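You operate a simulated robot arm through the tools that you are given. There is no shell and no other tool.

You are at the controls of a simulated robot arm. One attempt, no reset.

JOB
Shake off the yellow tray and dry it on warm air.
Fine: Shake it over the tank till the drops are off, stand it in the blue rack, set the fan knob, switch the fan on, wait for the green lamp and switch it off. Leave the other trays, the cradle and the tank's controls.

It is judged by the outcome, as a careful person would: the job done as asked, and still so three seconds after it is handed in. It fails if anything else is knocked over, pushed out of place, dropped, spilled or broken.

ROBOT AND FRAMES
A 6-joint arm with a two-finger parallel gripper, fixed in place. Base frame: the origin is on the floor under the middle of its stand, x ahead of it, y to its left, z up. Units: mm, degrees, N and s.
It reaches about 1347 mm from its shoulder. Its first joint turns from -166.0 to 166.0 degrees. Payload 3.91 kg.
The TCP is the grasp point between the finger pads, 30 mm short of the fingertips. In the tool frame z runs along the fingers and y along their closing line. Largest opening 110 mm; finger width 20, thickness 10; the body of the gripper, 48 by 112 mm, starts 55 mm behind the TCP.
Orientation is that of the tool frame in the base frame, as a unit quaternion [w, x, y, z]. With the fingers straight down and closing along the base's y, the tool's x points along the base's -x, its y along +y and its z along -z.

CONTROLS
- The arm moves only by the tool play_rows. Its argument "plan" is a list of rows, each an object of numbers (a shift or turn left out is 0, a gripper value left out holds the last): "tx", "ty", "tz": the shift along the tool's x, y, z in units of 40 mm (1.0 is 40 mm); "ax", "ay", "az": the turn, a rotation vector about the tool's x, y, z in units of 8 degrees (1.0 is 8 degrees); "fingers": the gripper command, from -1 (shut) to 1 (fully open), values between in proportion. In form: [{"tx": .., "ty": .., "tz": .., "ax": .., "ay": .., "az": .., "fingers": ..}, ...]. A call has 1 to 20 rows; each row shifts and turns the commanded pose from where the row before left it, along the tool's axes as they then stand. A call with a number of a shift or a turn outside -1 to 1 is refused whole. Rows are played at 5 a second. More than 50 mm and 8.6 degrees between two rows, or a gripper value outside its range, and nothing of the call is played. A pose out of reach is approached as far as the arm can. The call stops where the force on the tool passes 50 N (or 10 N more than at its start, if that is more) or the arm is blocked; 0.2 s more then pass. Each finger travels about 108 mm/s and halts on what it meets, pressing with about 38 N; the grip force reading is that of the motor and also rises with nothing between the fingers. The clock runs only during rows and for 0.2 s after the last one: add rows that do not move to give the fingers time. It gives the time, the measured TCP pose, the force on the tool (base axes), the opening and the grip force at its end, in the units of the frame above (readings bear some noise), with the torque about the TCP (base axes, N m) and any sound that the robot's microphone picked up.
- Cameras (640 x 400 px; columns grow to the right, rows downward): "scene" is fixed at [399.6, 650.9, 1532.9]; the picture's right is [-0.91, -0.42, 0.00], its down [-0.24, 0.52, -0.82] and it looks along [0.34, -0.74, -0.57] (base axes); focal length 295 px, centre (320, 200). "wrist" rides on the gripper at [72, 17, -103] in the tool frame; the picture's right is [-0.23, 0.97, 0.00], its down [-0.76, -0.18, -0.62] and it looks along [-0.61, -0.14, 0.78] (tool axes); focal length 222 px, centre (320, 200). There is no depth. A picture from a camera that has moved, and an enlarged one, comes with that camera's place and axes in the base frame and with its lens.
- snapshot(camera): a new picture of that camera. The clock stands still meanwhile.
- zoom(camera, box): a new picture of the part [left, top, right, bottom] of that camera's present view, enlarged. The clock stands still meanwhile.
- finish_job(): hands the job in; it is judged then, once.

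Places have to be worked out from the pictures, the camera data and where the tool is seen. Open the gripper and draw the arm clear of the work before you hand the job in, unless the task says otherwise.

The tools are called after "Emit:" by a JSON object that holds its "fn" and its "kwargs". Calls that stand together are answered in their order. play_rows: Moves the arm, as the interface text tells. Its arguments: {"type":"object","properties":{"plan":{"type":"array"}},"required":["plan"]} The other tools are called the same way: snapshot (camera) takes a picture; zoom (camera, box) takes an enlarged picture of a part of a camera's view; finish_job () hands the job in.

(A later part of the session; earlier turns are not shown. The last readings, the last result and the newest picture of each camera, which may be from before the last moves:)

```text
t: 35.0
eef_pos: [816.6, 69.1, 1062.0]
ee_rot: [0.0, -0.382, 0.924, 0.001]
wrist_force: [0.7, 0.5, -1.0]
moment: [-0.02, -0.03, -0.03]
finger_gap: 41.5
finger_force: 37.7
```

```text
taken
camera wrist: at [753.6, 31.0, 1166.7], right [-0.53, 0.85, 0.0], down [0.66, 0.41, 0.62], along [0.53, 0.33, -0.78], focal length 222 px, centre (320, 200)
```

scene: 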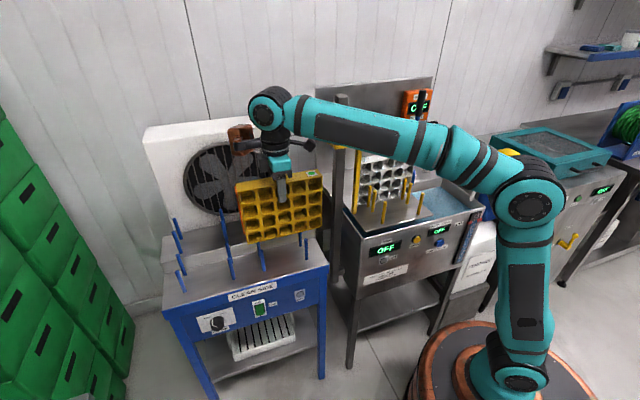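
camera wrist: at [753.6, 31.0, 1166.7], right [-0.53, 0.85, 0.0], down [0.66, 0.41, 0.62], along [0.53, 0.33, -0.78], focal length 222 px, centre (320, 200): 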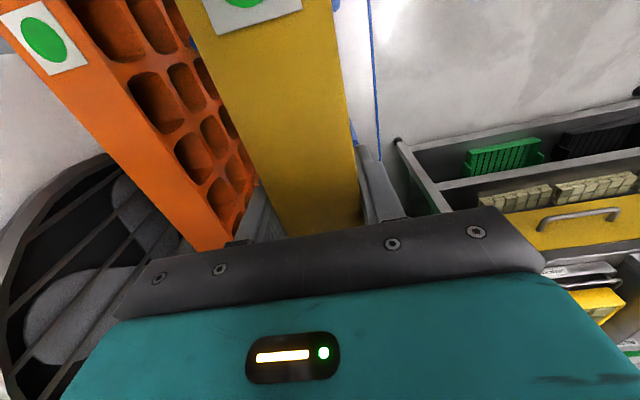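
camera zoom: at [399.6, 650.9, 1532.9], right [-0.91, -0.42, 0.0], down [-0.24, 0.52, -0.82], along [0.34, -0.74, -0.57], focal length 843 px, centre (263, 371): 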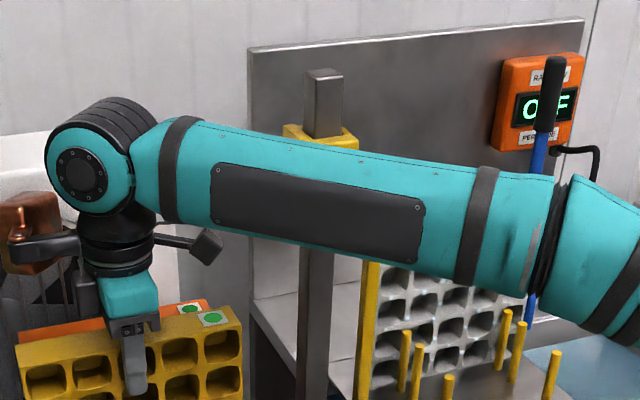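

The tray corners and peg tips project within a few pixels of my model, so the tray has about 6–7 mm of clearance to both peg rows. I lower it between the pegs gently.

Emit:
{"fn": "play_rows", "kwargs": {"plan": [{"tz": 0.25}, {"tz": 0.25}, {"tz": 0.25}, {"tz": 0.25}, {}]}}

Emit:
{"fn": "zoom", "kwargs": {"camera": "scene", "box": [240, 70, 440, 210]}}

Emit:
{"fn": "zoom", "kwargs": {"camera": "scene", "box": [210, 150, 350, 290]}}

```text
t: 36.2
eef_pos: [817.6, 67.5, 1023.7]
ee_rot: [0.0, -0.383, 0.924, 0.0]
wrist_force: [0.0, -0.2, -2.3]
moment: [0.01, -0.04, -0.03]
finger_gap: 41.7
finger_force: 38.5
```

```text
2.86 times, centred on (340, 140) of scene
camera zoom: at [399.6, 650.9, 1532.9], right [-0.91, -0.42, 0.0], down [-0.24, 0.52, -0.82], along [0.34, -0.74, -0.57], focal length 843 px, centre (263, 371)
```

zoom: 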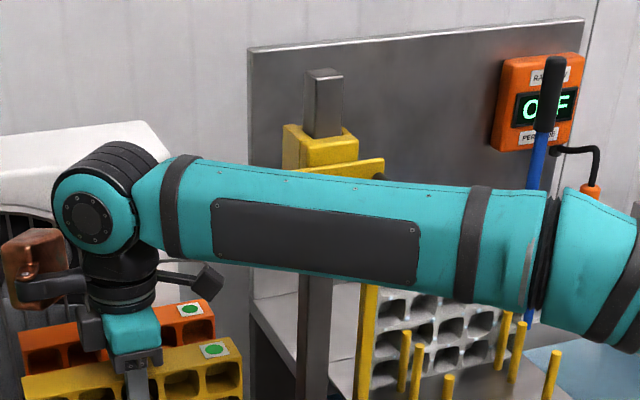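

```text
2.86 times, centred on (280, 220) of scene
camera zoom: at [399.6, 650.9, 1532.9], right [-0.91, -0.42, 0.0], down [-0.24, 0.52, -0.82], along [0.34, -0.74, -0.57], focal length 843 px, centre (434, 143)
```

zoom: 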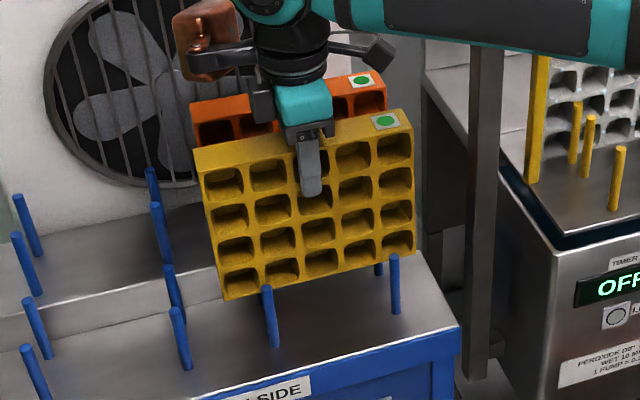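

The tray is entering the slot cleanly behind the front pegs. I continue down to about 972.

Emit:
{"fn": "play_rows", "kwargs": {"plan": [{"tz": 0.25}, {"tz": 0.25}, {"tz": 0.25}, {"tz": 0.25}, {"tz": 0.25}, {}]}}

Emit:
{"fn": "zoom", "kwargs": {"camera": "scene", "box": [240, 100, 440, 240]}}

Emit:
{"fn": "zoom", "kwargs": {"camera": "scene", "box": [210, 150, 350, 290]}}

```text
t: 37.6
eef_pos: [816.7, 67.8, 973.2]
ee_rot: [0.0, -0.382, 0.924, 0.0]
wrist_force: [-0.2, 0.5, -1.0]
moment: [-0.03, 0.0, -0.02]
finger_gap: 41.6
finger_force: 38.5
```

```text
2.86 times, centred on (340, 170) of scene
camera zoom: at [399.6, 650.9, 1532.9], right [-0.91, -0.42, 0.0], down [-0.24, 0.52, -0.82], along [0.34, -0.74, -0.57], focal length 843 px, centre (263, 286)
```

zoom: 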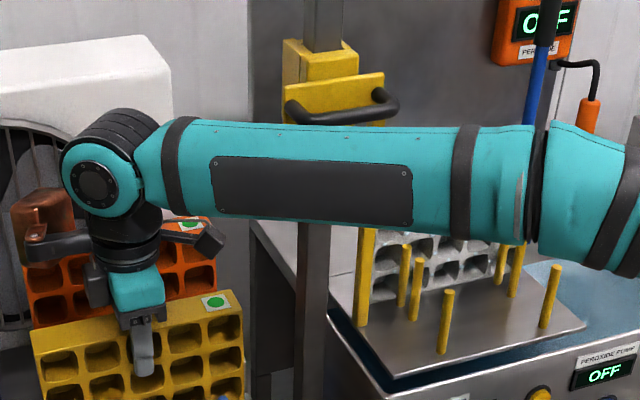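

```text
2.86 times, centred on (280, 220) of scene
camera zoom: at [399.6, 650.9, 1532.9], right [-0.91, -0.42, 0.0], down [-0.24, 0.52, -0.82], along [0.34, -0.74, -0.57], focal length 843 px, centre (434, 143)
```

zoom: 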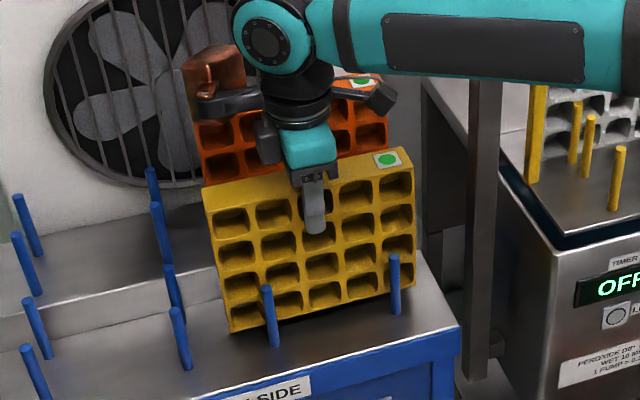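

The handle is now above and behind the forearm with no contact. I creep down toward the shelf, expected near TCP z≈948.

Emit:
{"fn": "play_rows", "kwargs": {"plan": [{"tz": 0.2}, {"tz": 0.2}, {"tz": 0.1}, {"tz": 0.05}, {}]}}

```text
t: 38.8
eef_pos: [817.5, 68.3, 953.6]
ee_rot: [0.001, -0.382, 0.924, 0.0]
wrist_force: [3.8, 1.9, 26.3]
moment: [-0.43, 0.52, 0.06]
finger_gap: 41.8
finger_force: 37.9
```

Contact at z≈953.6 with 26 N, matching the shelf height. I check visually that the tray stands on the shelf between the pegs.

Emit:
{"fn": "zoom", "kwargs": {"camera": "scene", "box": [220, 190, 330, 290]}}

Emit:
{"fn": "snapshot", "kwargs": {"camera": "wrist"}}

```text
4.00 times, centred on (275, 240) of scene
camera zoom: at [399.6, 650.9, 1532.9], right [-0.91, -0.42, 0.0], down [-0.24, 0.52, -0.82], along [0.34, -0.74, -0.57], focal length 1180 px, centre (500, 40)
```

zoom: 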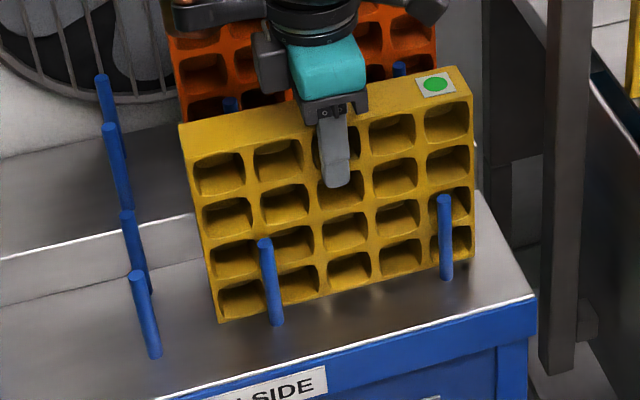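

```text
taken
camera wrist: at [753.4, 30.1, 1057.3], right [-0.53, 0.85, 0.0], down [0.66, 0.41, 0.63], along [0.53, 0.33, -0.78], focal length 222 px, centre (320, 200)
```

wrist: 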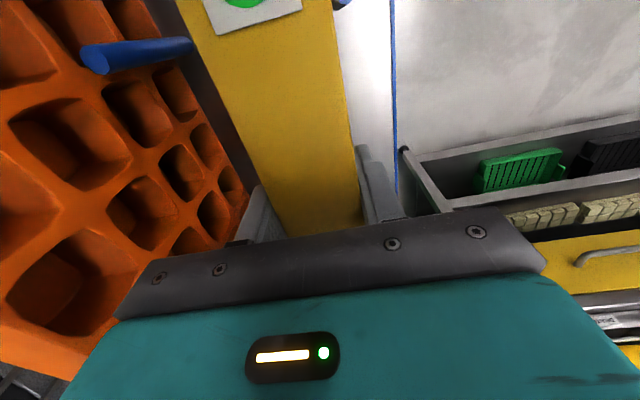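

It's standing in the slot. I relax the downward push a little, then open the fingers partway.

Emit:
{"fn": "play_rows", "kwargs": {"plan": [{"tz": -0.05}, {}, {"fingers": 0.3}, {}, {}, {}]}}

Emit:
{"fn": "zoom", "kwargs": {"camera": "scene", "box": [220, 190, 330, 290]}}

Emit:
{"fn": "snapshot", "kwargs": {"camera": "wrist"}}

```text
t: 40.2
eef_pos: [818.0, 68.1, 953.3]
ee_rot: [0.0, -0.383, 0.924, 0.0]
wrist_force: [-0.1, -0.4, -0.3]
moment: [0.0, 0.03, -0.02]
finger_gap: 71.5
finger_force: 0.1
```

```text
4.00 times, centred on (275, 240) of scene
camera zoom: at [399.6, 650.9, 1532.9], right [-0.91, -0.42, 0.0], down [-0.24, 0.52, -0.82], along [0.34, -0.74, -0.57], focal length 1180 px, centre (500, 40)
```

zoom: 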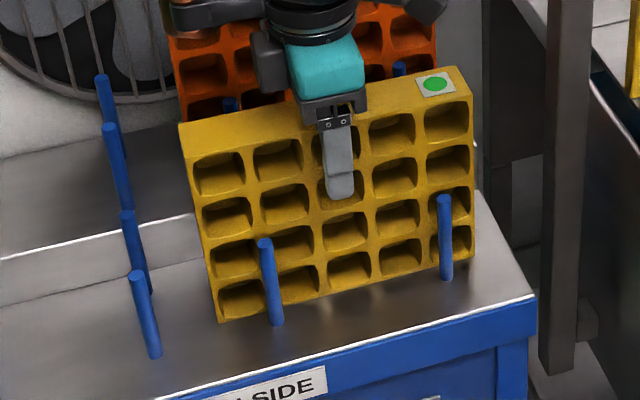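

```text
taken
camera wrist: at [754.5, 30.1, 1057.5], right [-0.53, 0.85, 0.0], down [0.66, 0.41, 0.62], along [0.53, 0.33, -0.78], focal length 222 px, centre (320, 200)
```

wrist: 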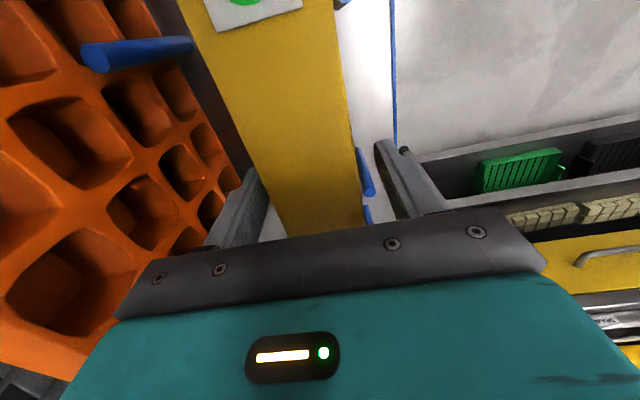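

The tray stands on its own. I lift straight up off it and back away in front of the rack.

Emit:
{"fn": "play_rows", "kwargs": {"plan": [{"tz": -0.3}, {"tz": -0.5}, {"tz": -0.8}, {"tz": -0.8}, {"tz": -0.8}, {"tz": -0.8}, {"tz": -0.3}, {"ty": 0.8}, {"ty": 0.8}, {"ty": 0.8}, {"ty": 0.8}, {"ty": 0.8}, {"ty": 0.8}, {"ty": 0.8}, {}]}}

Emit:
{"fn": "snapshot", "kwargs": {"camera": "scene"}}

```text
t: 43.4
eef_pos: [658.1, 227.3, 1123.8]
ee_rot: [0.0, -0.382, 0.924, 0.0]
wrist_force: [-0.8, -0.3, -0.5]
moment: [-0.04, 0.01, 0.0]
finger_gap: 71.6
finger_force: 0.1
```

```text
taken
```

scene: 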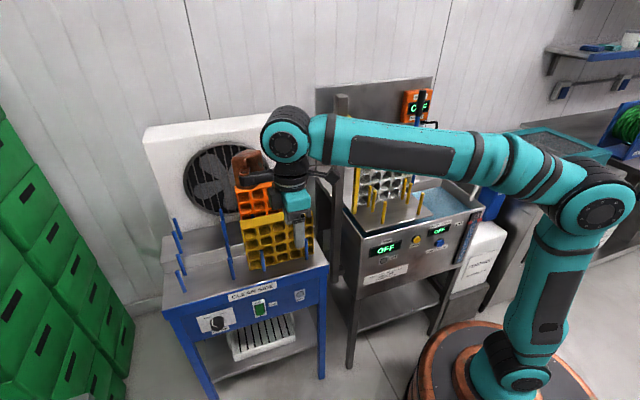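

Now I turn the tool from pointing down to pointing horizontally at the control panel, halfway first.

Emit:
{"fn": "play_rows", "kwargs": {"plan": [{"ax": 1}, {"ax": 1}, {"ax": 1}, {"ax": 1}, {"ax": 1}, {"ax": 1}, {}]}}

Emit:
{"fn": "snapshot", "kwargs": {"camera": "scene"}}

Emit:
{"fn": "snapshot", "kwargs": {"camera": "wrist"}}

```text
t: 45.0
eef_pos: [658.5, 226.4, 1126.2]
ee_rot: [0.156, -0.35, 0.843, -0.377]
wrist_force: [-0.4, 0.2, 0.5]
moment: [0.01, 0.0, 0.02]
finger_gap: 71.7
finger_force: 0.0
```

```text
taken
```

scene: 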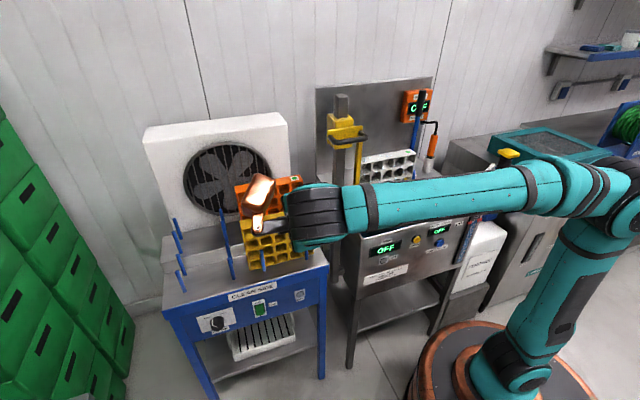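

```text
taken
camera wrist: at [545.1, 239.8, 1182.8], right [-0.3, 0.62, -0.72], down [0.29, 0.78, 0.55], along [0.91, -0.05, -0.42], focal length 222 px, centre (320, 200)
```

wrist: 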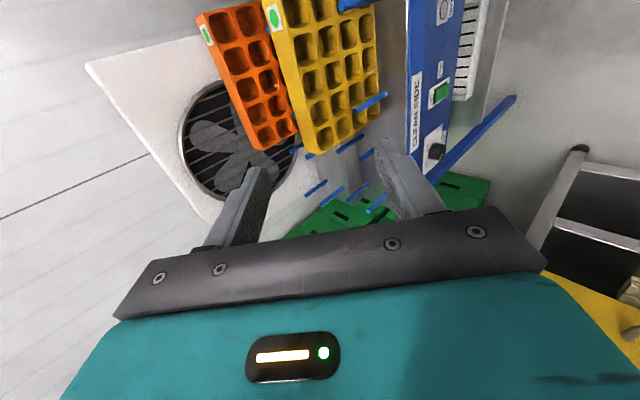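

That works. I finish the turn to horizontal and lower to about z=880 in front of the table.

Emit:
{"fn": "play_rows", "kwargs": {"plan": [{"ax": 1}, {"ax": 1}, {"ax": 1}, {"ax": 1}, {"ax": 1}, {"ax": 0.25}, {"tz": -1}, {"ty": 1}, {"ty": 1}, {"ty": 1}, {"ty": 1}, {"ty": 1}, {"ty": 1}, {}]}}

Emit:
{"fn": "snapshot", "kwargs": {"camera": "scene"}}

Emit:
{"fn": "snapshot", "kwargs": {"camera": "wrist"}}

```text
t: 48.0
eef_pos: [630.9, 256.0, 886.2]
ee_rot: [0.27, -0.271, 0.654, -0.653]
wrist_force: [-1.3, -0.7, 0.2]
moment: [0.04, 0.02, 0.02]
finger_gap: 71.4
finger_force: 0.1
```

```text
taken
```

scene: 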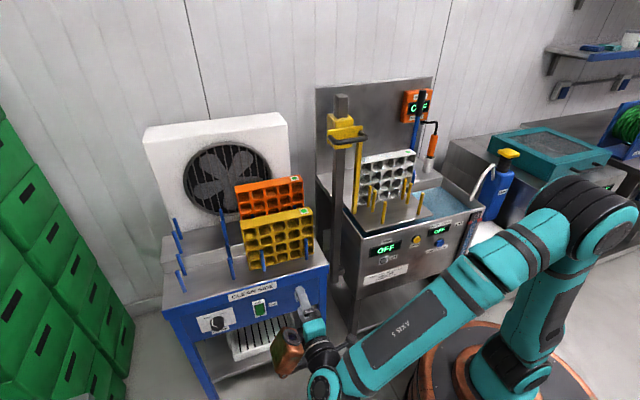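

```text
taken
camera wrist: at [505.4, 280.2, 870.7], right [0.16, 0.16, -0.97], down [0.1, 0.98, 0.18], along [0.98, -0.12, 0.14], focal length 222 px, centre (320, 200)
```

wrist: 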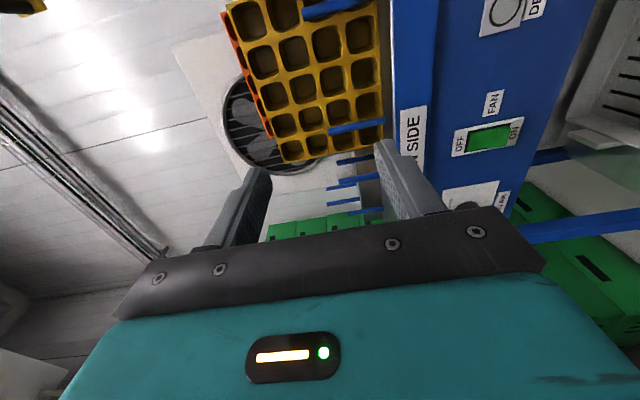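

The panel is in view from the side. I roll the tool so the camera rides above the gripper and looks down at the panel. That also leaves free travel for the clockwise knob turn.

Emit:
{"fn": "play_rows", "kwargs": {"plan": [{"az": -1}, {"az": -1}, {"az": -1}, {"az": -1}, {"az": -1}, {"az": -1}, {"az": -1}, {"az": -1}, {"az": -1}, {"az": -1}, {"az": -1}, {"az": -0.25}, {}]}}

Emit:
{"fn": "snapshot", "kwargs": {"camera": "scene"}}

Emit:
{"fn": "snapshot", "kwargs": {"camera": "wrist"}}

```text
t: 50.8
eef_pos: [630.3, 254.6, 885.9]
ee_rot: [0.271, 0.654, -0.269, 0.653]
wrist_force: [0.2, 0.6, -0.2]
moment: [-0.01, -0.01, 0.04]
finger_gap: 71.6
finger_force: 0.0
```

```text
taken
```

scene: 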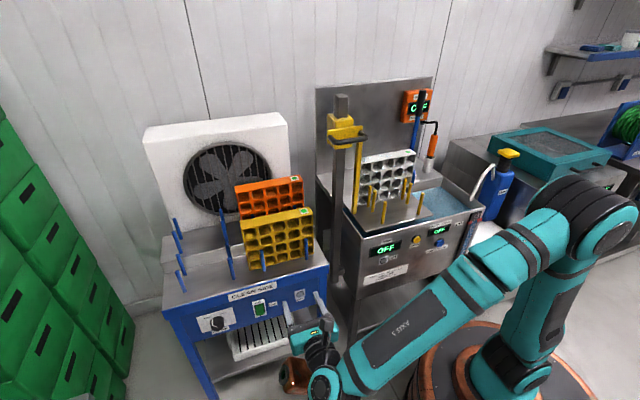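

```text
taken
camera wrist: at [544.8, 317.4, 958.8], right [-0.69, -0.69, -0.23], down [-0.32, 0.57, -0.76], along [0.65, -0.45, -0.61], focal length 222 px, centre (320, 200)
```

wrist: 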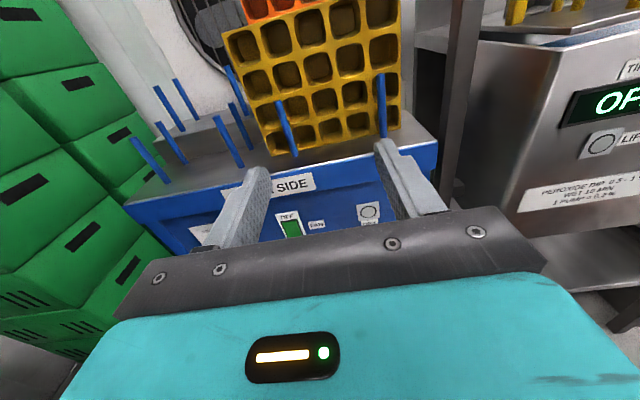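

Good view. I move along toward the knob (about along≈860) and down to z≈800 for a frontal look at it.

Emit:
{"fn": "play_rows", "kwargs": {"plan": [{"ty": -0.9, "tx": -0.3}, {"ty": -0.9, "tx": -0.3}, {"ty": -0.9, "tx": -0.3}, {"ty": -0.9, "tx": -0.3}, {"ty": -0.9, "tx": -0.3}, {"ty": -0.9, "tx": -0.3}, {"ty": -0.46, "tx": -0.35}, {}]}}

Emit:
{"fn": "snapshot", "kwargs": {"camera": "wrist"}}

Emit:
{"fn": "snapshot", "kwargs": {"camera": "scene"}}

```text
t: 52.6
eef_pos: [798.8, 420.9, 799.1]
ee_rot: [0.271, 0.654, -0.27, 0.653]
wrist_force: [-0.8, -1.3, 0.5]
moment: [0.0, -0.02, 0.01]
finger_gap: 71.6
finger_force: 0.0
```

```text
taken
camera wrist: at [714.0, 484.7, 872.7], right [-0.69, -0.69, -0.23], down [-0.32, 0.57, -0.76], along [0.65, -0.45, -0.61], focal length 222 px, centre (320, 200)
```

wrist: 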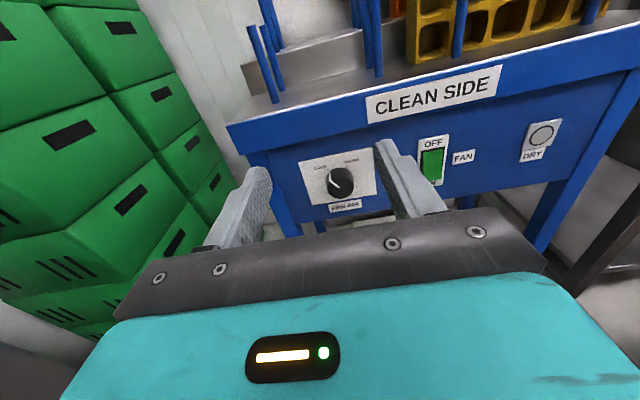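

```text
taken
```

scene: 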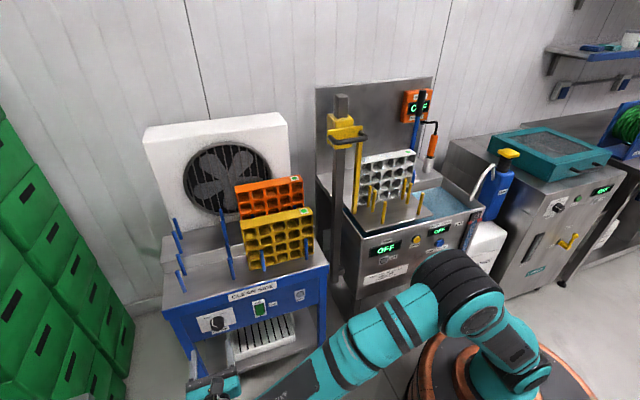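

The panel is in clear view. I zoom in on the knob and the switch.

Emit:
{"fn": "zoom", "kwargs": {"camera": "wrist", "box": [280, 130, 400, 220]}}

Emit:
{"fn": "zoom", "kwargs": {"camera": "wrist", "box": [400, 100, 580, 210]}}

Emit:
{"fn": "zoom", "kwargs": {"camera": "scene", "box": [180, 270, 330, 360]}}

```text
4.44 times, centred on (340, 175) of wrist
camera zoom: at [714.0, 484.7, 872.7], right [-0.69, -0.69, -0.23], down [-0.32, 0.57, -0.76], along [0.65, -0.45, -0.61], focal length 987 px, centre (231, 311)
```

zoom: 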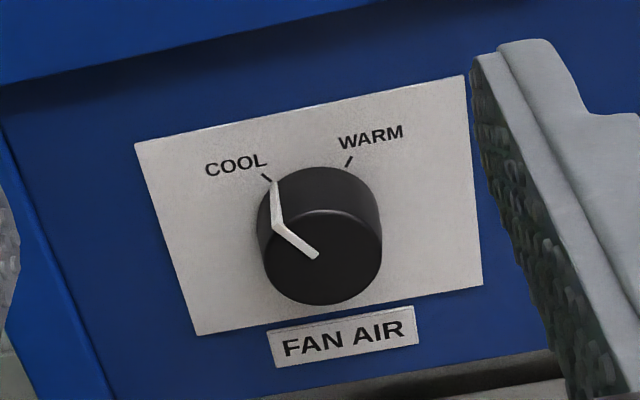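

```text
3.56 times, centred on (490, 155) of wrist
camera zoom: at [714.0, 484.7, 872.7], right [-0.69, -0.69, -0.23], down [-0.32, 0.57, -0.76], along [0.65, -0.45, -0.61], focal length 790 px, centre (-284, 360)
```

zoom: 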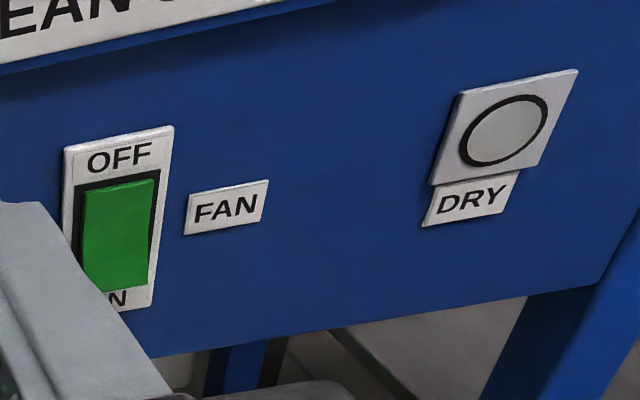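

```text
4.27 times, centred on (255, 315) of scene
camera zoom: at [399.6, 650.9, 1532.9], right [-0.91, -0.42, 0.0], down [-0.24, 0.52, -0.82], along [0.34, -0.74, -0.57], focal length 1259 px, centre (597, -291)
```

zoom: 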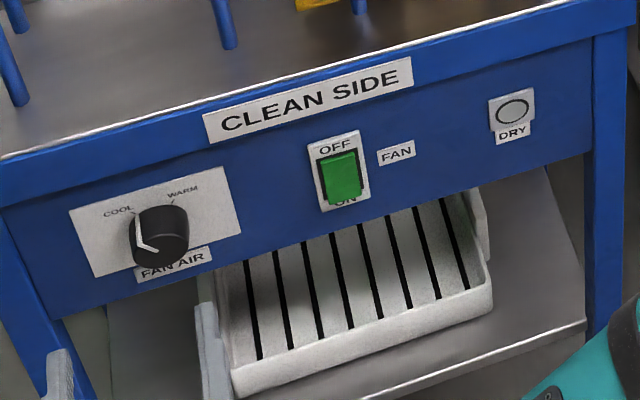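

The knob points to COOL. It is about 38 mm across and 24 mm tall, centred near A≈863, Z≈684, in panel plane N≈-449. COOL and WARM are about 75° apart. I drop the tool level with the knob and check alignment.

Emit:
{"fn": "play_rows", "kwargs": {"plan": [{"tx": -0.72}, {"tx": -0.72}, {"tx": -0.72}, {"tx": -0.72}, {}]}}

Emit:
{"fn": "snapshot", "kwargs": {"camera": "wrist"}}

Emit:
{"fn": "zoom", "kwargs": {"camera": "scene", "box": [160, 260, 340, 400]}}

```text
t: 53.8
eef_pos: [796.8, 423.3, 683.5]
ee_rot: [0.27, 0.653, -0.27, 0.654]
wrist_force: [-0.7, -0.8, 0.0]
moment: [0.03, 0.0, 0.0]
finger_gap: 71.4
finger_force: 0.1
```

```text
taken
camera wrist: at [711.6, 485.6, 756.9], right [-0.69, -0.69, -0.23], down [-0.32, 0.57, -0.76], along [0.65, -0.45, -0.61], focal length 222 px, centre (320, 200)
```

wrist: 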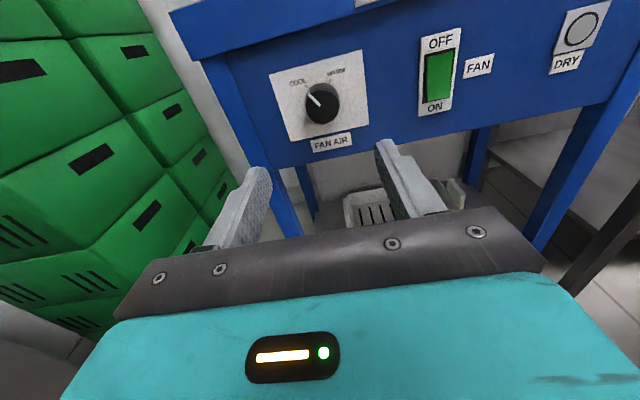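

```text
2.86 times, centred on (250, 330) of scene
camera zoom: at [399.6, 650.9, 1532.9], right [-0.91, -0.42, 0.0], down [-0.24, 0.52, -0.82], along [0.34, -0.74, -0.57], focal length 843 px, centre (520, -171)
```

zoom: 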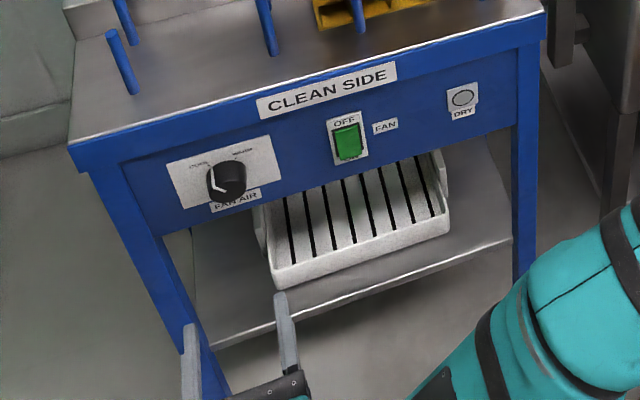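

I zoom from this lower viewpoint to fix the knob centre and the switch position.

Emit:
{"fn": "zoom", "kwargs": {"camera": "wrist", "box": [260, 40, 380, 170]}}

Emit:
{"fn": "zoom", "kwargs": {"camera": "wrist", "box": [390, 0, 620, 140]}}

```text
3.08 times, centred on (320, 105) of wrist
camera zoom: at [711.6, 485.6, 756.9], right [-0.69, -0.69, -0.23], down [-0.32, 0.57, -0.76], along [0.65, -0.45, -0.61], focal length 684 px, centre (320, 492)
```

zoom: 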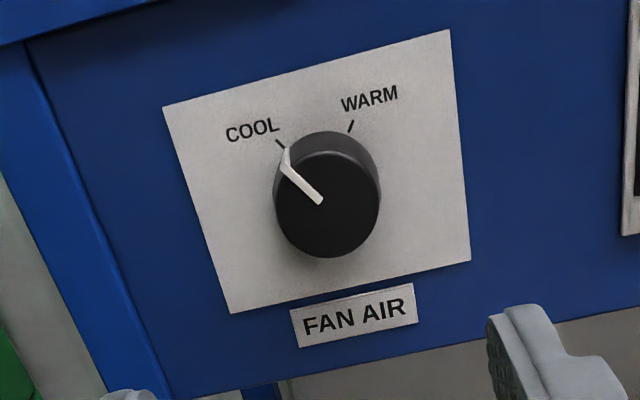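

```text
2.78 times, centred on (505, 70) of wrist
camera zoom: at [711.6, 485.6, 756.9], right [-0.69, -0.69, -0.23], down [-0.32, 0.57, -0.76], along [0.65, -0.45, -0.61], focal length 618 px, centre (-195, 562)
```

zoom: 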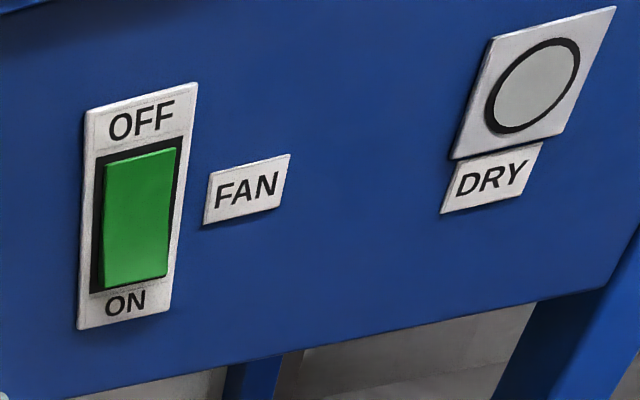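

Knob centre is A≈861.6, Z≈682.7, with ticks at about ±35°. The tool is on-axis to within about 1 mm. I advance to just short of the knob and check.

Emit:
{"fn": "play_rows", "kwargs": {"plan": [{"tz": 0.75, "ty": 0.025}, {"tz": 0.75}, {"tz": 0.75}, {"tz": 0.6}, {}]}}

Emit:
{"fn": "snapshot", "kwargs": {"camera": "wrist"}}

Emit:
{"fn": "zoom", "kwargs": {"camera": "scene", "box": [180, 280, 280, 360]}}

```text
t: 55.0
eef_pos: [874.1, 338.9, 682.2]
ee_rot: [0.271, 0.653, -0.271, 0.653]
wrist_force: [-0.1, 0.6, 0.3]
moment: [0.02, -0.01, -0.01]
finger_gap: 71.6
finger_force: 0.0
```

```text
taken
camera wrist: at [789.8, 401.7, 756.4], right [-0.69, -0.69, -0.23], down [-0.32, 0.57, -0.76], along [0.65, -0.45, -0.61], focal length 222 px, centre (320, 200)
```

wrist: 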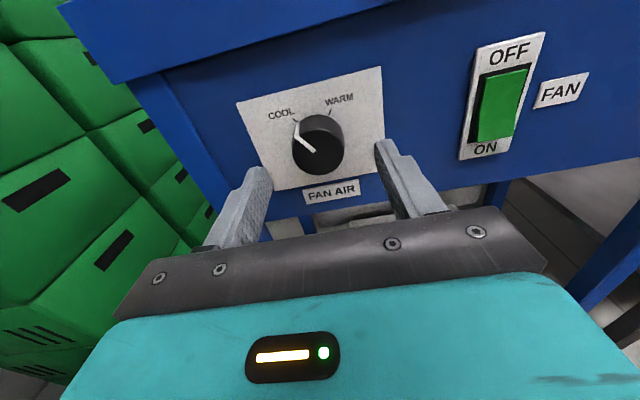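

```text
5.00 times, centred on (230, 320) of scene
camera zoom: at [399.6, 650.9, 1532.9], right [-0.91, -0.42, 0.0], down [-0.24, 0.52, -0.82], along [0.34, -0.74, -0.57], focal length 1475 px, centre (770, -400)
```

zoom: 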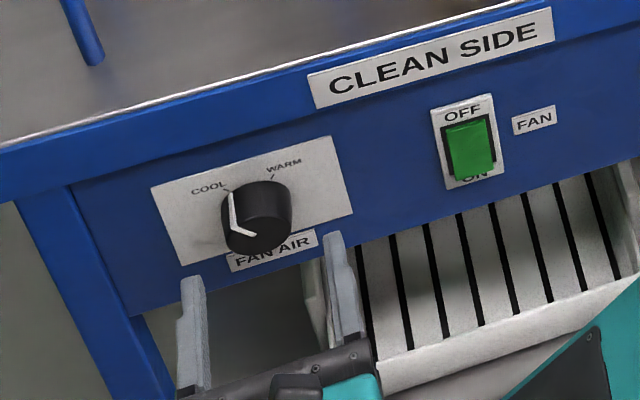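

The readings have a millimetre or two of scatter, so I check the lateral alignment optically from here.

Emit:
{"fn": "zoom", "kwargs": {"camera": "wrist", "box": [220, 60, 440, 220]}}

Emit:
{"fn": "play_rows", "kwargs": {"plan": [{}]}}

```text
2.50 times, centred on (330, 140) of wrist
camera zoom: at [789.8, 401.7, 756.4], right [-0.69, -0.69, -0.23], down [-0.32, 0.57, -0.76], along [0.65, -0.45, -0.61], focal length 555 px, centre (295, 350)
```

zoom: 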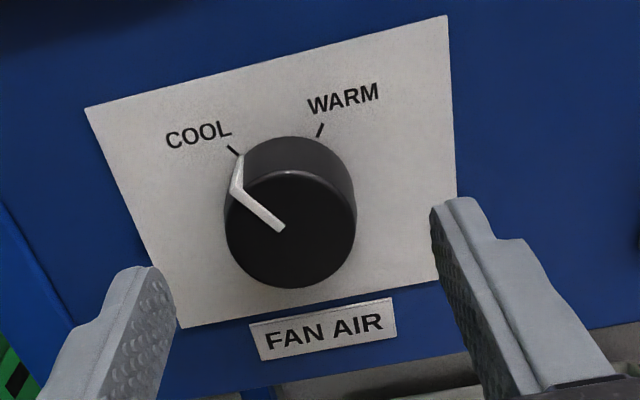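

```text
t: 55.4
eef_pos: [874.0, 338.7, 683.3]
ee_rot: [0.27, 0.653, -0.27, 0.654]
wrist_force: [0.3, -0.4, -0.4]
moment: [-0.01, -0.01, -0.04]
finger_gap: 71.5
finger_force: 0.0
```

Optically the knob is 1.3 mm further along than the tool axis and level in height. I correct that, advance so the fingertips are about 5 mm off the plate, and close on the knob.

Emit:
{"fn": "play_rows", "kwargs": {"plan": [{"ty": -0.03, "tz": 0.3}, {"tz": 0.3}, {"tz": 0.28}, {}]}}

Emit:
{"fn": "zoom", "kwargs": {"camera": "wrist", "box": [220, 60, 440, 220]}}

Emit:
{"fn": "zoom", "kwargs": {"camera": "scene", "box": [180, 280, 280, 360]}}

```text
t: 56.4
eef_pos: [901.5, 314.5, 684.5]
ee_rot: [0.271, 0.653, -0.271, 0.653]
wrist_force: [-0.5, 0.6, 0.4]
moment: [0.02, 0.0, 0.02]
finger_gap: 71.6
finger_force: 0.1
```

```text
2.50 times, centred on (330, 140) of wrist
camera zoom: at [816.5, 378.4, 757.4], right [-0.69, -0.69, -0.23], down [-0.32, 0.57, -0.76], along [0.65, -0.45, -0.61], focal length 555 px, centre (295, 350)
```

zoom: 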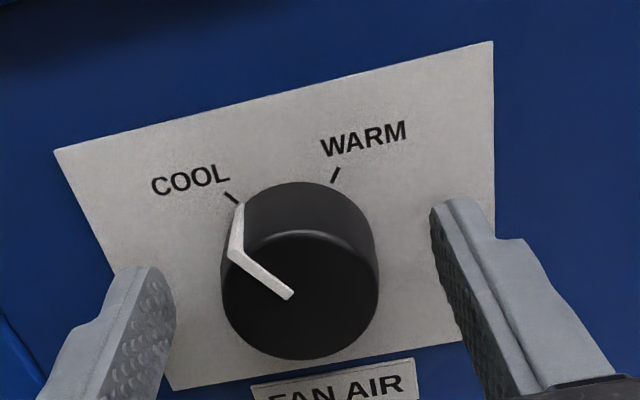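

```text
5.00 times, centred on (230, 320) of scene
camera zoom: at [399.6, 650.9, 1532.9], right [-0.91, -0.42, 0.0], down [-0.24, 0.52, -0.82], along [0.34, -0.74, -0.57], focal length 1475 px, centre (770, -400)
```

zoom: 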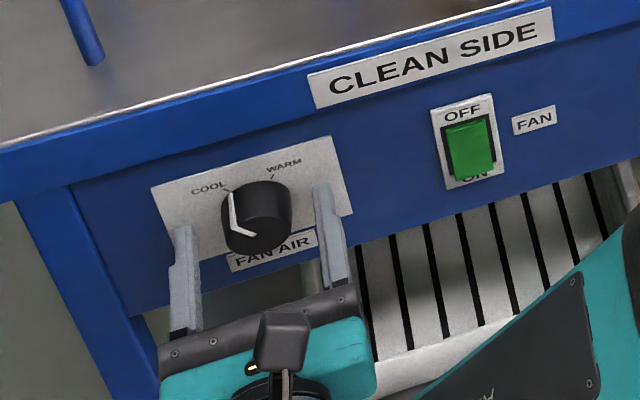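

Aligned within about 1 mm. I close the fingers on the knob.

Emit:
{"fn": "play_rows", "kwargs": {"plan": [{"fingers": -1}, {}, {}, {}]}}

Emit:
{"fn": "zoom", "kwargs": {"camera": "wrist", "box": [220, 60, 440, 220]}}

```text
t: 57.4
eef_pos: [900.5, 315.8, 684.2]
ee_rot: [0.271, 0.653, -0.271, 0.653]
wrist_force: [-14.2, -6.7, -2.6]
moment: [-0.01, 0.07, -0.46]
finger_gap: 40.5
finger_force: 44.8
```

```text
2.50 times, centred on (330, 140) of wrist
camera zoom: at [816.2, 377.9, 757.3], right [-0.69, -0.69, -0.23], down [-0.32, 0.57, -0.76], along [0.65, -0.45, -0.61], focal length 555 px, centre (295, 350)
```

zoom: 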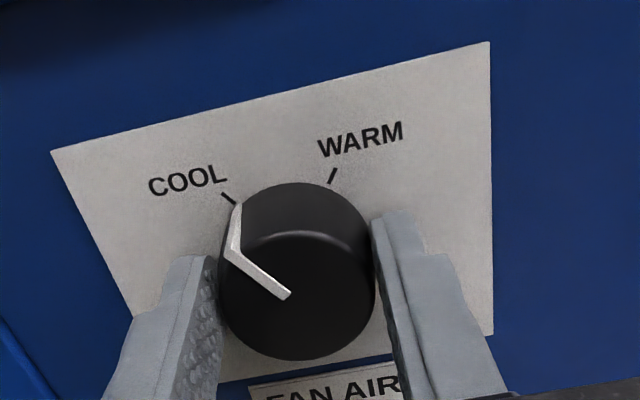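

Gripped at 40.5 mm with a slight side load of about 15 N. I ease that off and begin turning clockwise, toward WARM.

Emit:
{"fn": "play_rows", "kwargs": {"plan": [{"ty": 0.02}, {"az": 0.7}, {"az": 0.7}, {"az": 0.7}, {"az": 0.7}, {}]}}

Emit:
{"fn": "snapshot", "kwargs": {"camera": "wrist"}}

Emit:
{"fn": "zoom", "kwargs": {"camera": "scene", "box": [180, 280, 280, 360]}}

```text
t: 58.8
eef_pos: [900.6, 313.8, 683.6]
ee_rot: [0.139, 0.588, -0.393, 0.693]
wrist_force: [-28.2, -2.7, -9.2]
moment: [0.24, 0.34, -0.6]
finger_gap: 40.9
finger_force: 44.7
```

```text
taken
camera wrist: at [796.9, 358.6, 745.3], right [-0.58, -0.58, -0.58], down [-0.12, 0.76, -0.64], along [0.81, -0.3, -0.51], focal length 222 px, centre (320, 200)
```

wrist: 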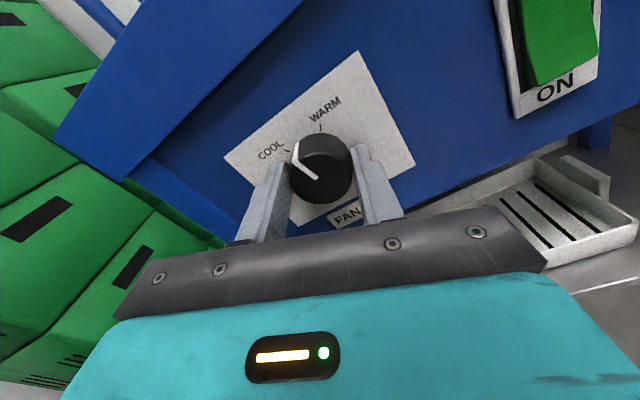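

```text
5.00 times, centred on (230, 320) of scene
camera zoom: at [399.6, 650.9, 1532.9], right [-0.91, -0.42, 0.0], down [-0.24, 0.52, -0.82], along [0.34, -0.74, -0.57], focal length 1475 px, centre (770, -400)
```

zoom: 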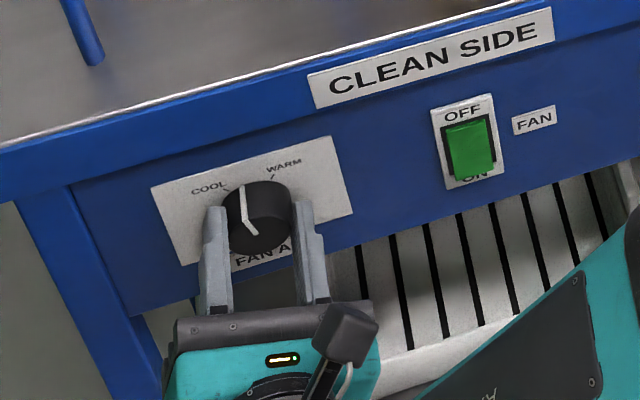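

The knob is turning with the gripper. The side load is along the finger axis, so I shift about 1.2 mm in +y and 1 mm outward to relieve it, and read again.

Emit:
{"fn": "play_rows", "kwargs": {"plan": [{"ty": 0.03, "tz": -0.025}, {}]}}

```text
t: 59.4
eef_pos: [900.9, 315.7, 684.4]
ee_rot: [0.139, 0.588, -0.392, 0.693]
wrist_force: [1.1, 2.3, -3.1]
moment: [0.3, 0.28, 0.29]
finger_gap: 40.8
finger_force: 44.8
```

The load is gone. I continue turning.

Emit:
{"fn": "play_rows", "kwargs": {"plan": [{"az": 0.7}, {"az": 0.7}, {"az": 0.7}, {"az": 0.7}, {}]}}

Emit:
{"fn": "zoom", "kwargs": {"camera": "wrist", "box": [220, 60, 440, 220]}}

```text
t: 60.6
eef_pos: [899.3, 314.0, 683.2]
ee_rot: [0.002, 0.5, -0.5, 0.707]
wrist_force: [-2.1, -8.0, 1.7]
moment: [-0.04, -0.06, -0.32]
finger_gap: 41.0
finger_force: 45.3
```

```text
2.50 times, centred on (330, 140) of wrist
camera zoom: at [782.4, 344.2, 723.7], right [-0.38, -0.37, -0.85], down [0.03, 0.91, -0.41], along [0.93, -0.18, -0.33], focal length 555 px, centre (295, 350)
```

zoom: 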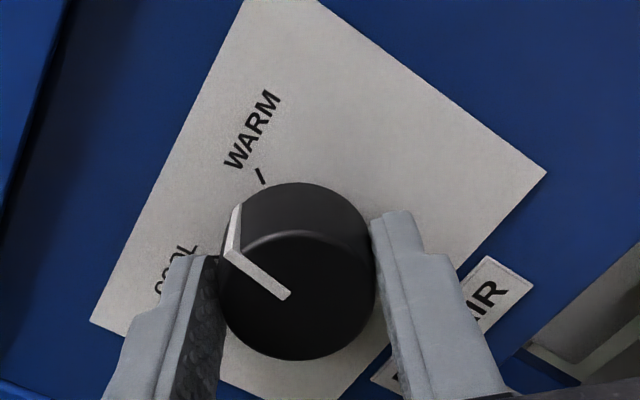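

The pointer moves with the gripper and the WARM tick is approaching. I continue.

Emit:
{"fn": "play_rows", "kwargs": {"plan": [{"az": 0.7}, {"az": 0.7}, {"az": 0.7}, {"az": 0.6}, {}]}}

Emit:
{"fn": "zoom", "kwargs": {"camera": "wrist", "box": [220, 60, 440, 220]}}

Emit:
{"fn": "zoom", "kwargs": {"camera": "scene", "box": [180, 280, 280, 360]}}

```text
t: 61.8
eef_pos: [899.5, 314.6, 682.3]
ee_rot: [-0.13, 0.398, -0.585, 0.695]
wrist_force: [-14.5, -17.3, -5.5]
moment: [0.11, 0.13, -0.73]
finger_gap: 40.9
finger_force: 45.1
```

```text
2.50 times, centred on (330, 140) of wrist
camera zoom: at [774.9, 336.8, 697.2], right [-0.13, -0.13, -0.98], down [0.1, 0.98, -0.14], along [0.99, -0.12, -0.11], focal length 555 px, centre (295, 350)
```

zoom: 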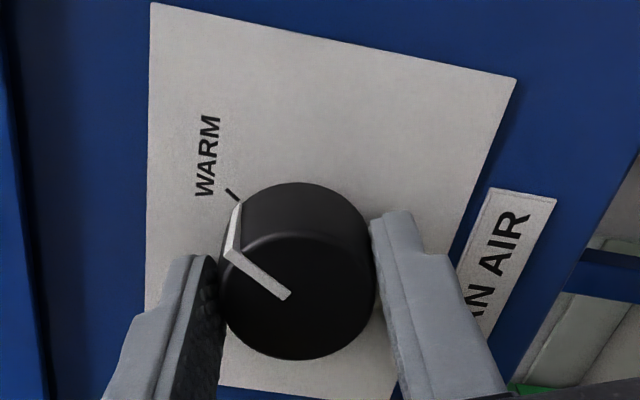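

```text
5.00 times, centred on (230, 320) of scene
camera zoom: at [399.6, 650.9, 1532.9], right [-0.91, -0.42, 0.0], down [-0.24, 0.52, -0.82], along [0.34, -0.74, -0.57], focal length 1475 px, centre (770, -400)
```

zoom: 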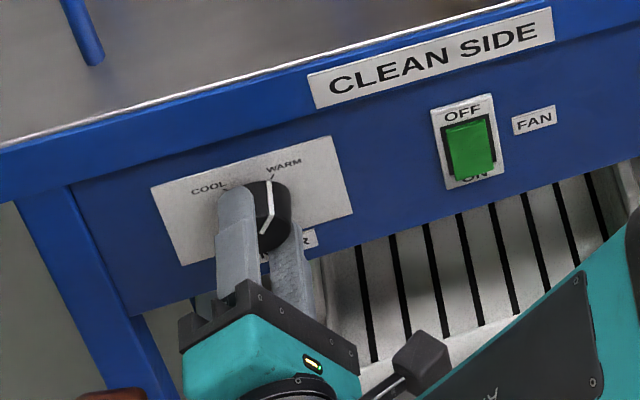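

About 4° remain, comparing with how the COOL tick lined up at the start. I turn the last bit.

Emit:
{"fn": "play_rows", "kwargs": {"plan": [{"az": 0.5}, {"ty": 0.02}, {}]}}

Emit:
{"fn": "zoom", "kwargs": {"camera": "wrist", "box": [220, 60, 440, 220]}}

```text
t: 62.6
eef_pos: [899.7, 313.8, 683.5]
ee_rot: [-0.156, 0.379, -0.597, 0.69]
wrist_force: [-13.1, -17.1, -8.7]
moment: [-0.2, 0.47, -0.68]
finger_gap: 40.7
finger_force: 45.0
```

```text
2.50 times, centred on (330, 140) of wrist
camera zoom: at [774.3, 336.1, 691.9], right [-0.08, -0.08, -0.99], down [0.11, 0.99, -0.09], along [0.99, -0.12, -0.07], focal length 555 px, centre (295, 350)
```

zoom: 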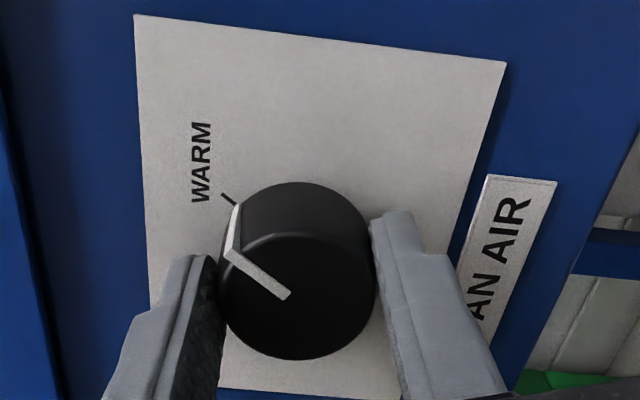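

The WARM tick now sits exactly where the COOL tick did relative to the pointer. I release the knob and back straight out.

Emit:
{"fn": "play_rows", "kwargs": {"plan": [{"fingers": 0.1}, {}, {}, {"tz": -0.5}, {"tz": -0.8}, {"tz": -0.8}, {}]}}

Emit:
{"fn": "zoom", "kwargs": {"camera": "wrist", "box": [200, 0, 480, 200]}}

Emit:
{"fn": "zoom", "kwargs": {"camera": "scene", "box": [180, 280, 280, 360]}}

```text
t: 64.2
eef_pos: [840.9, 373.8, 685.0]
ee_rot: [-0.156, 0.377, -0.598, 0.69]
wrist_force: [-0.4, -0.2, -0.3]
moment: [0.03, 0.04, 0.04]
finger_gap: 60.2
finger_force: 0.0
```

```text
2.00 times, centred on (340, 100) of wrist
camera zoom: at [715.8, 396.1, 693.1], right [-0.08, -0.08, -0.99], down [0.11, 0.99, -0.09], along [0.99, -0.12, -0.07], focal length 444 px, centre (280, 400)
```

zoom: 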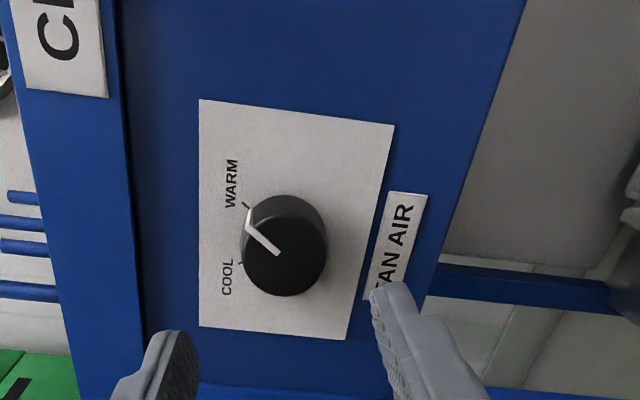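

```text
5.00 times, centred on (230, 320) of scene
camera zoom: at [399.6, 650.9, 1532.9], right [-0.91, -0.42, 0.0], down [-0.24, 0.52, -0.82], along [0.34, -0.74, -0.57], focal length 1475 px, centre (770, -400)
```

zoom: 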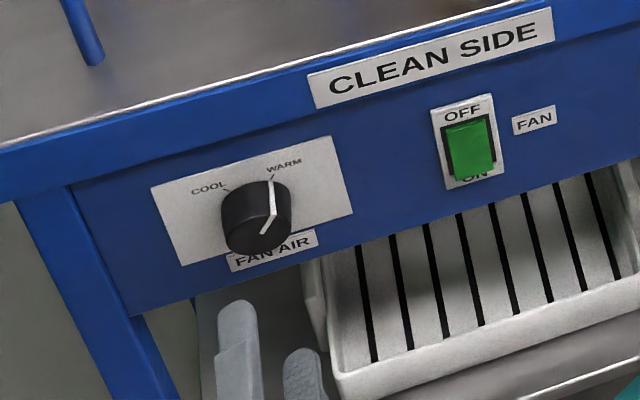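

The knob is set to WARM. I roll the tool back upright, close the fingers to make a 20×20 mm pusher, and line up with the lower half of the fan rocker (ON) at A≈726, Z≈664.

Emit:
{"fn": "play_rows", "kwargs": {"plan": [{"tz": -0.5}, {"az": -1, "fingers": -1}, {"az": -1}, {"az": -1}, {"az": -1}, {"az": -1}, {"az": -1}, {"az": -1}, {"az": -1}, {"az": -0.8}, {"ty": 0.85}, {"ty": 0.85}, {"ty": 0.85}, {"ty": 0.75}, {"tx": -0.5}, {}]}}

Emit:
{"fn": "snapshot", "kwargs": {"camera": "wrist"}}

Emit:
{"fn": "zoom", "kwargs": {"camera": "scene", "box": [180, 260, 340, 380]}}

```text
t: 67.6
eef_pos: [733.8, 294.3, 663.8]
ee_rot: [0.27, 0.654, -0.269, 0.653]
wrist_force: [-0.2, -0.3, -0.6]
moment: [-0.01, -0.03, 0.01]
finger_gap: 0.2
finger_force: 37.8
```

```text
taken
camera wrist: at [648.6, 357.2, 737.6], right [-0.69, -0.69, -0.23], down [-0.32, 0.57, -0.76], along [0.65, -0.45, -0.61], focal length 222 px, centre (320, 200)
```

wrist: 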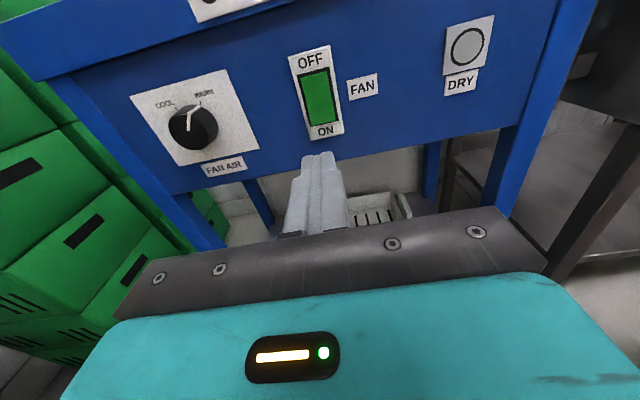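

```text
3.33 times, centred on (260, 320) of scene
camera zoom: at [399.6, 650.9, 1532.9], right [-0.91, -0.42, 0.0], down [-0.24, 0.52, -0.82], along [0.34, -0.74, -0.57], focal length 984 px, centre (520, -200)
```

zoom: 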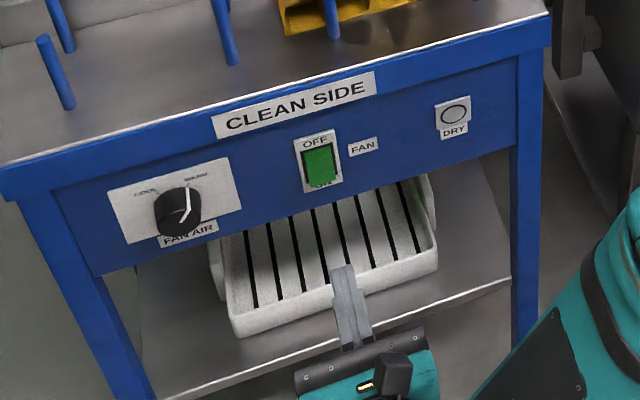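

I zoom on the rocker to fix the press point.

Emit:
{"fn": "zoom", "kwargs": {"camera": "wrist", "box": [250, 30, 410, 180]}}

```text
2.67 times, centred on (330, 105) of wrist
camera zoom: at [648.6, 357.2, 737.6], right [-0.69, -0.69, -0.23], down [-0.32, 0.57, -0.76], along [0.65, -0.45, -0.61], focal length 592 px, centre (293, 453)
```

zoom: 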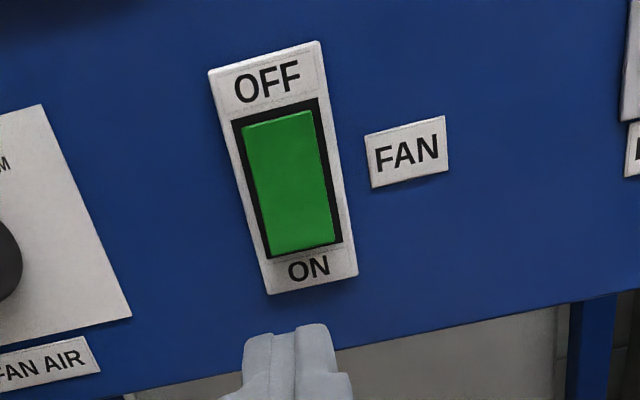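

The rocker spans A 713–739 and Z 656–701, and the tip is centred on it. I raise 3 mm, advance, and then creep onto the ON half.

Emit:
{"fn": "play_rows", "kwargs": {"plan": [{"tx": 0.075, "ty": 0.03}, {"tz": 0.75}, {"tz": 0.75}, {"tz": 0.65}, {"tz": 0.1}, {"tz": 0.1}, {}]}}

Emit:
{"fn": "zoom", "kwargs": {"camera": "wrist", "box": [230, 60, 430, 200]}}

```text
t: 69.2
eef_pos: [799.0, 227.7, 665.7]
ee_rot: [0.271, 0.653, -0.271, 0.653]
wrist_force: [0.2, 0.2, 0.6]
moment: [0.01, 0.0, -0.02]
finger_gap: 0.1
finger_force: 38.0
```

```text
2.86 times, centred on (330, 130) of wrist
camera zoom: at [714.0, 289.8, 739.0], right [-0.69, -0.69, -0.23], down [-0.32, 0.57, -0.76], along [0.65, -0.45, -0.61], focal length 635 px, centre (291, 400)
```

zoom: 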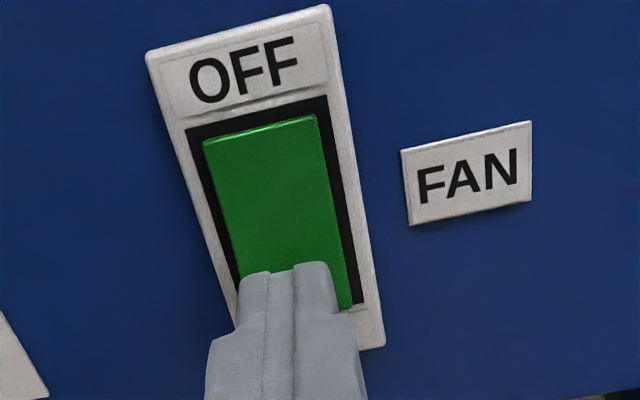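

The fingertips are right over the ON half with no contact yet. I press in slowly.

Emit:
{"fn": "play_rows", "kwargs": {"plan": [{"tz": 0.06}, {"tz": 0.06}, {"tz": 0.06}, {"tz": 0.06}]}}

Emit:
{"fn": "zoom", "kwargs": {"camera": "wrist", "box": [230, 60, 430, 200]}}

```text
t: 70.2
eef_pos: [803.5, 222.1, 664.4]
ee_rot: [0.27, 0.653, -0.271, 0.654]
wrist_force: [-9.3, 4.9, -2.3]
moment: [0.04, -0.09, -0.1]
finger_gap: 0.0
finger_force: 37.6
```

```text
2.86 times, centred on (330, 130) of wrist
camera zoom: at [719.5, 284.3, 738.7], right [-0.69, -0.69, -0.23], down [-0.32, 0.57, -0.76], along [0.65, -0.45, -0.61], focal length 635 px, centre (291, 400)
```

zoom: 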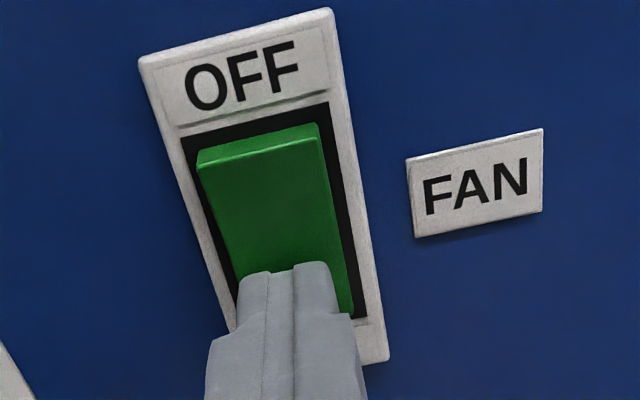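

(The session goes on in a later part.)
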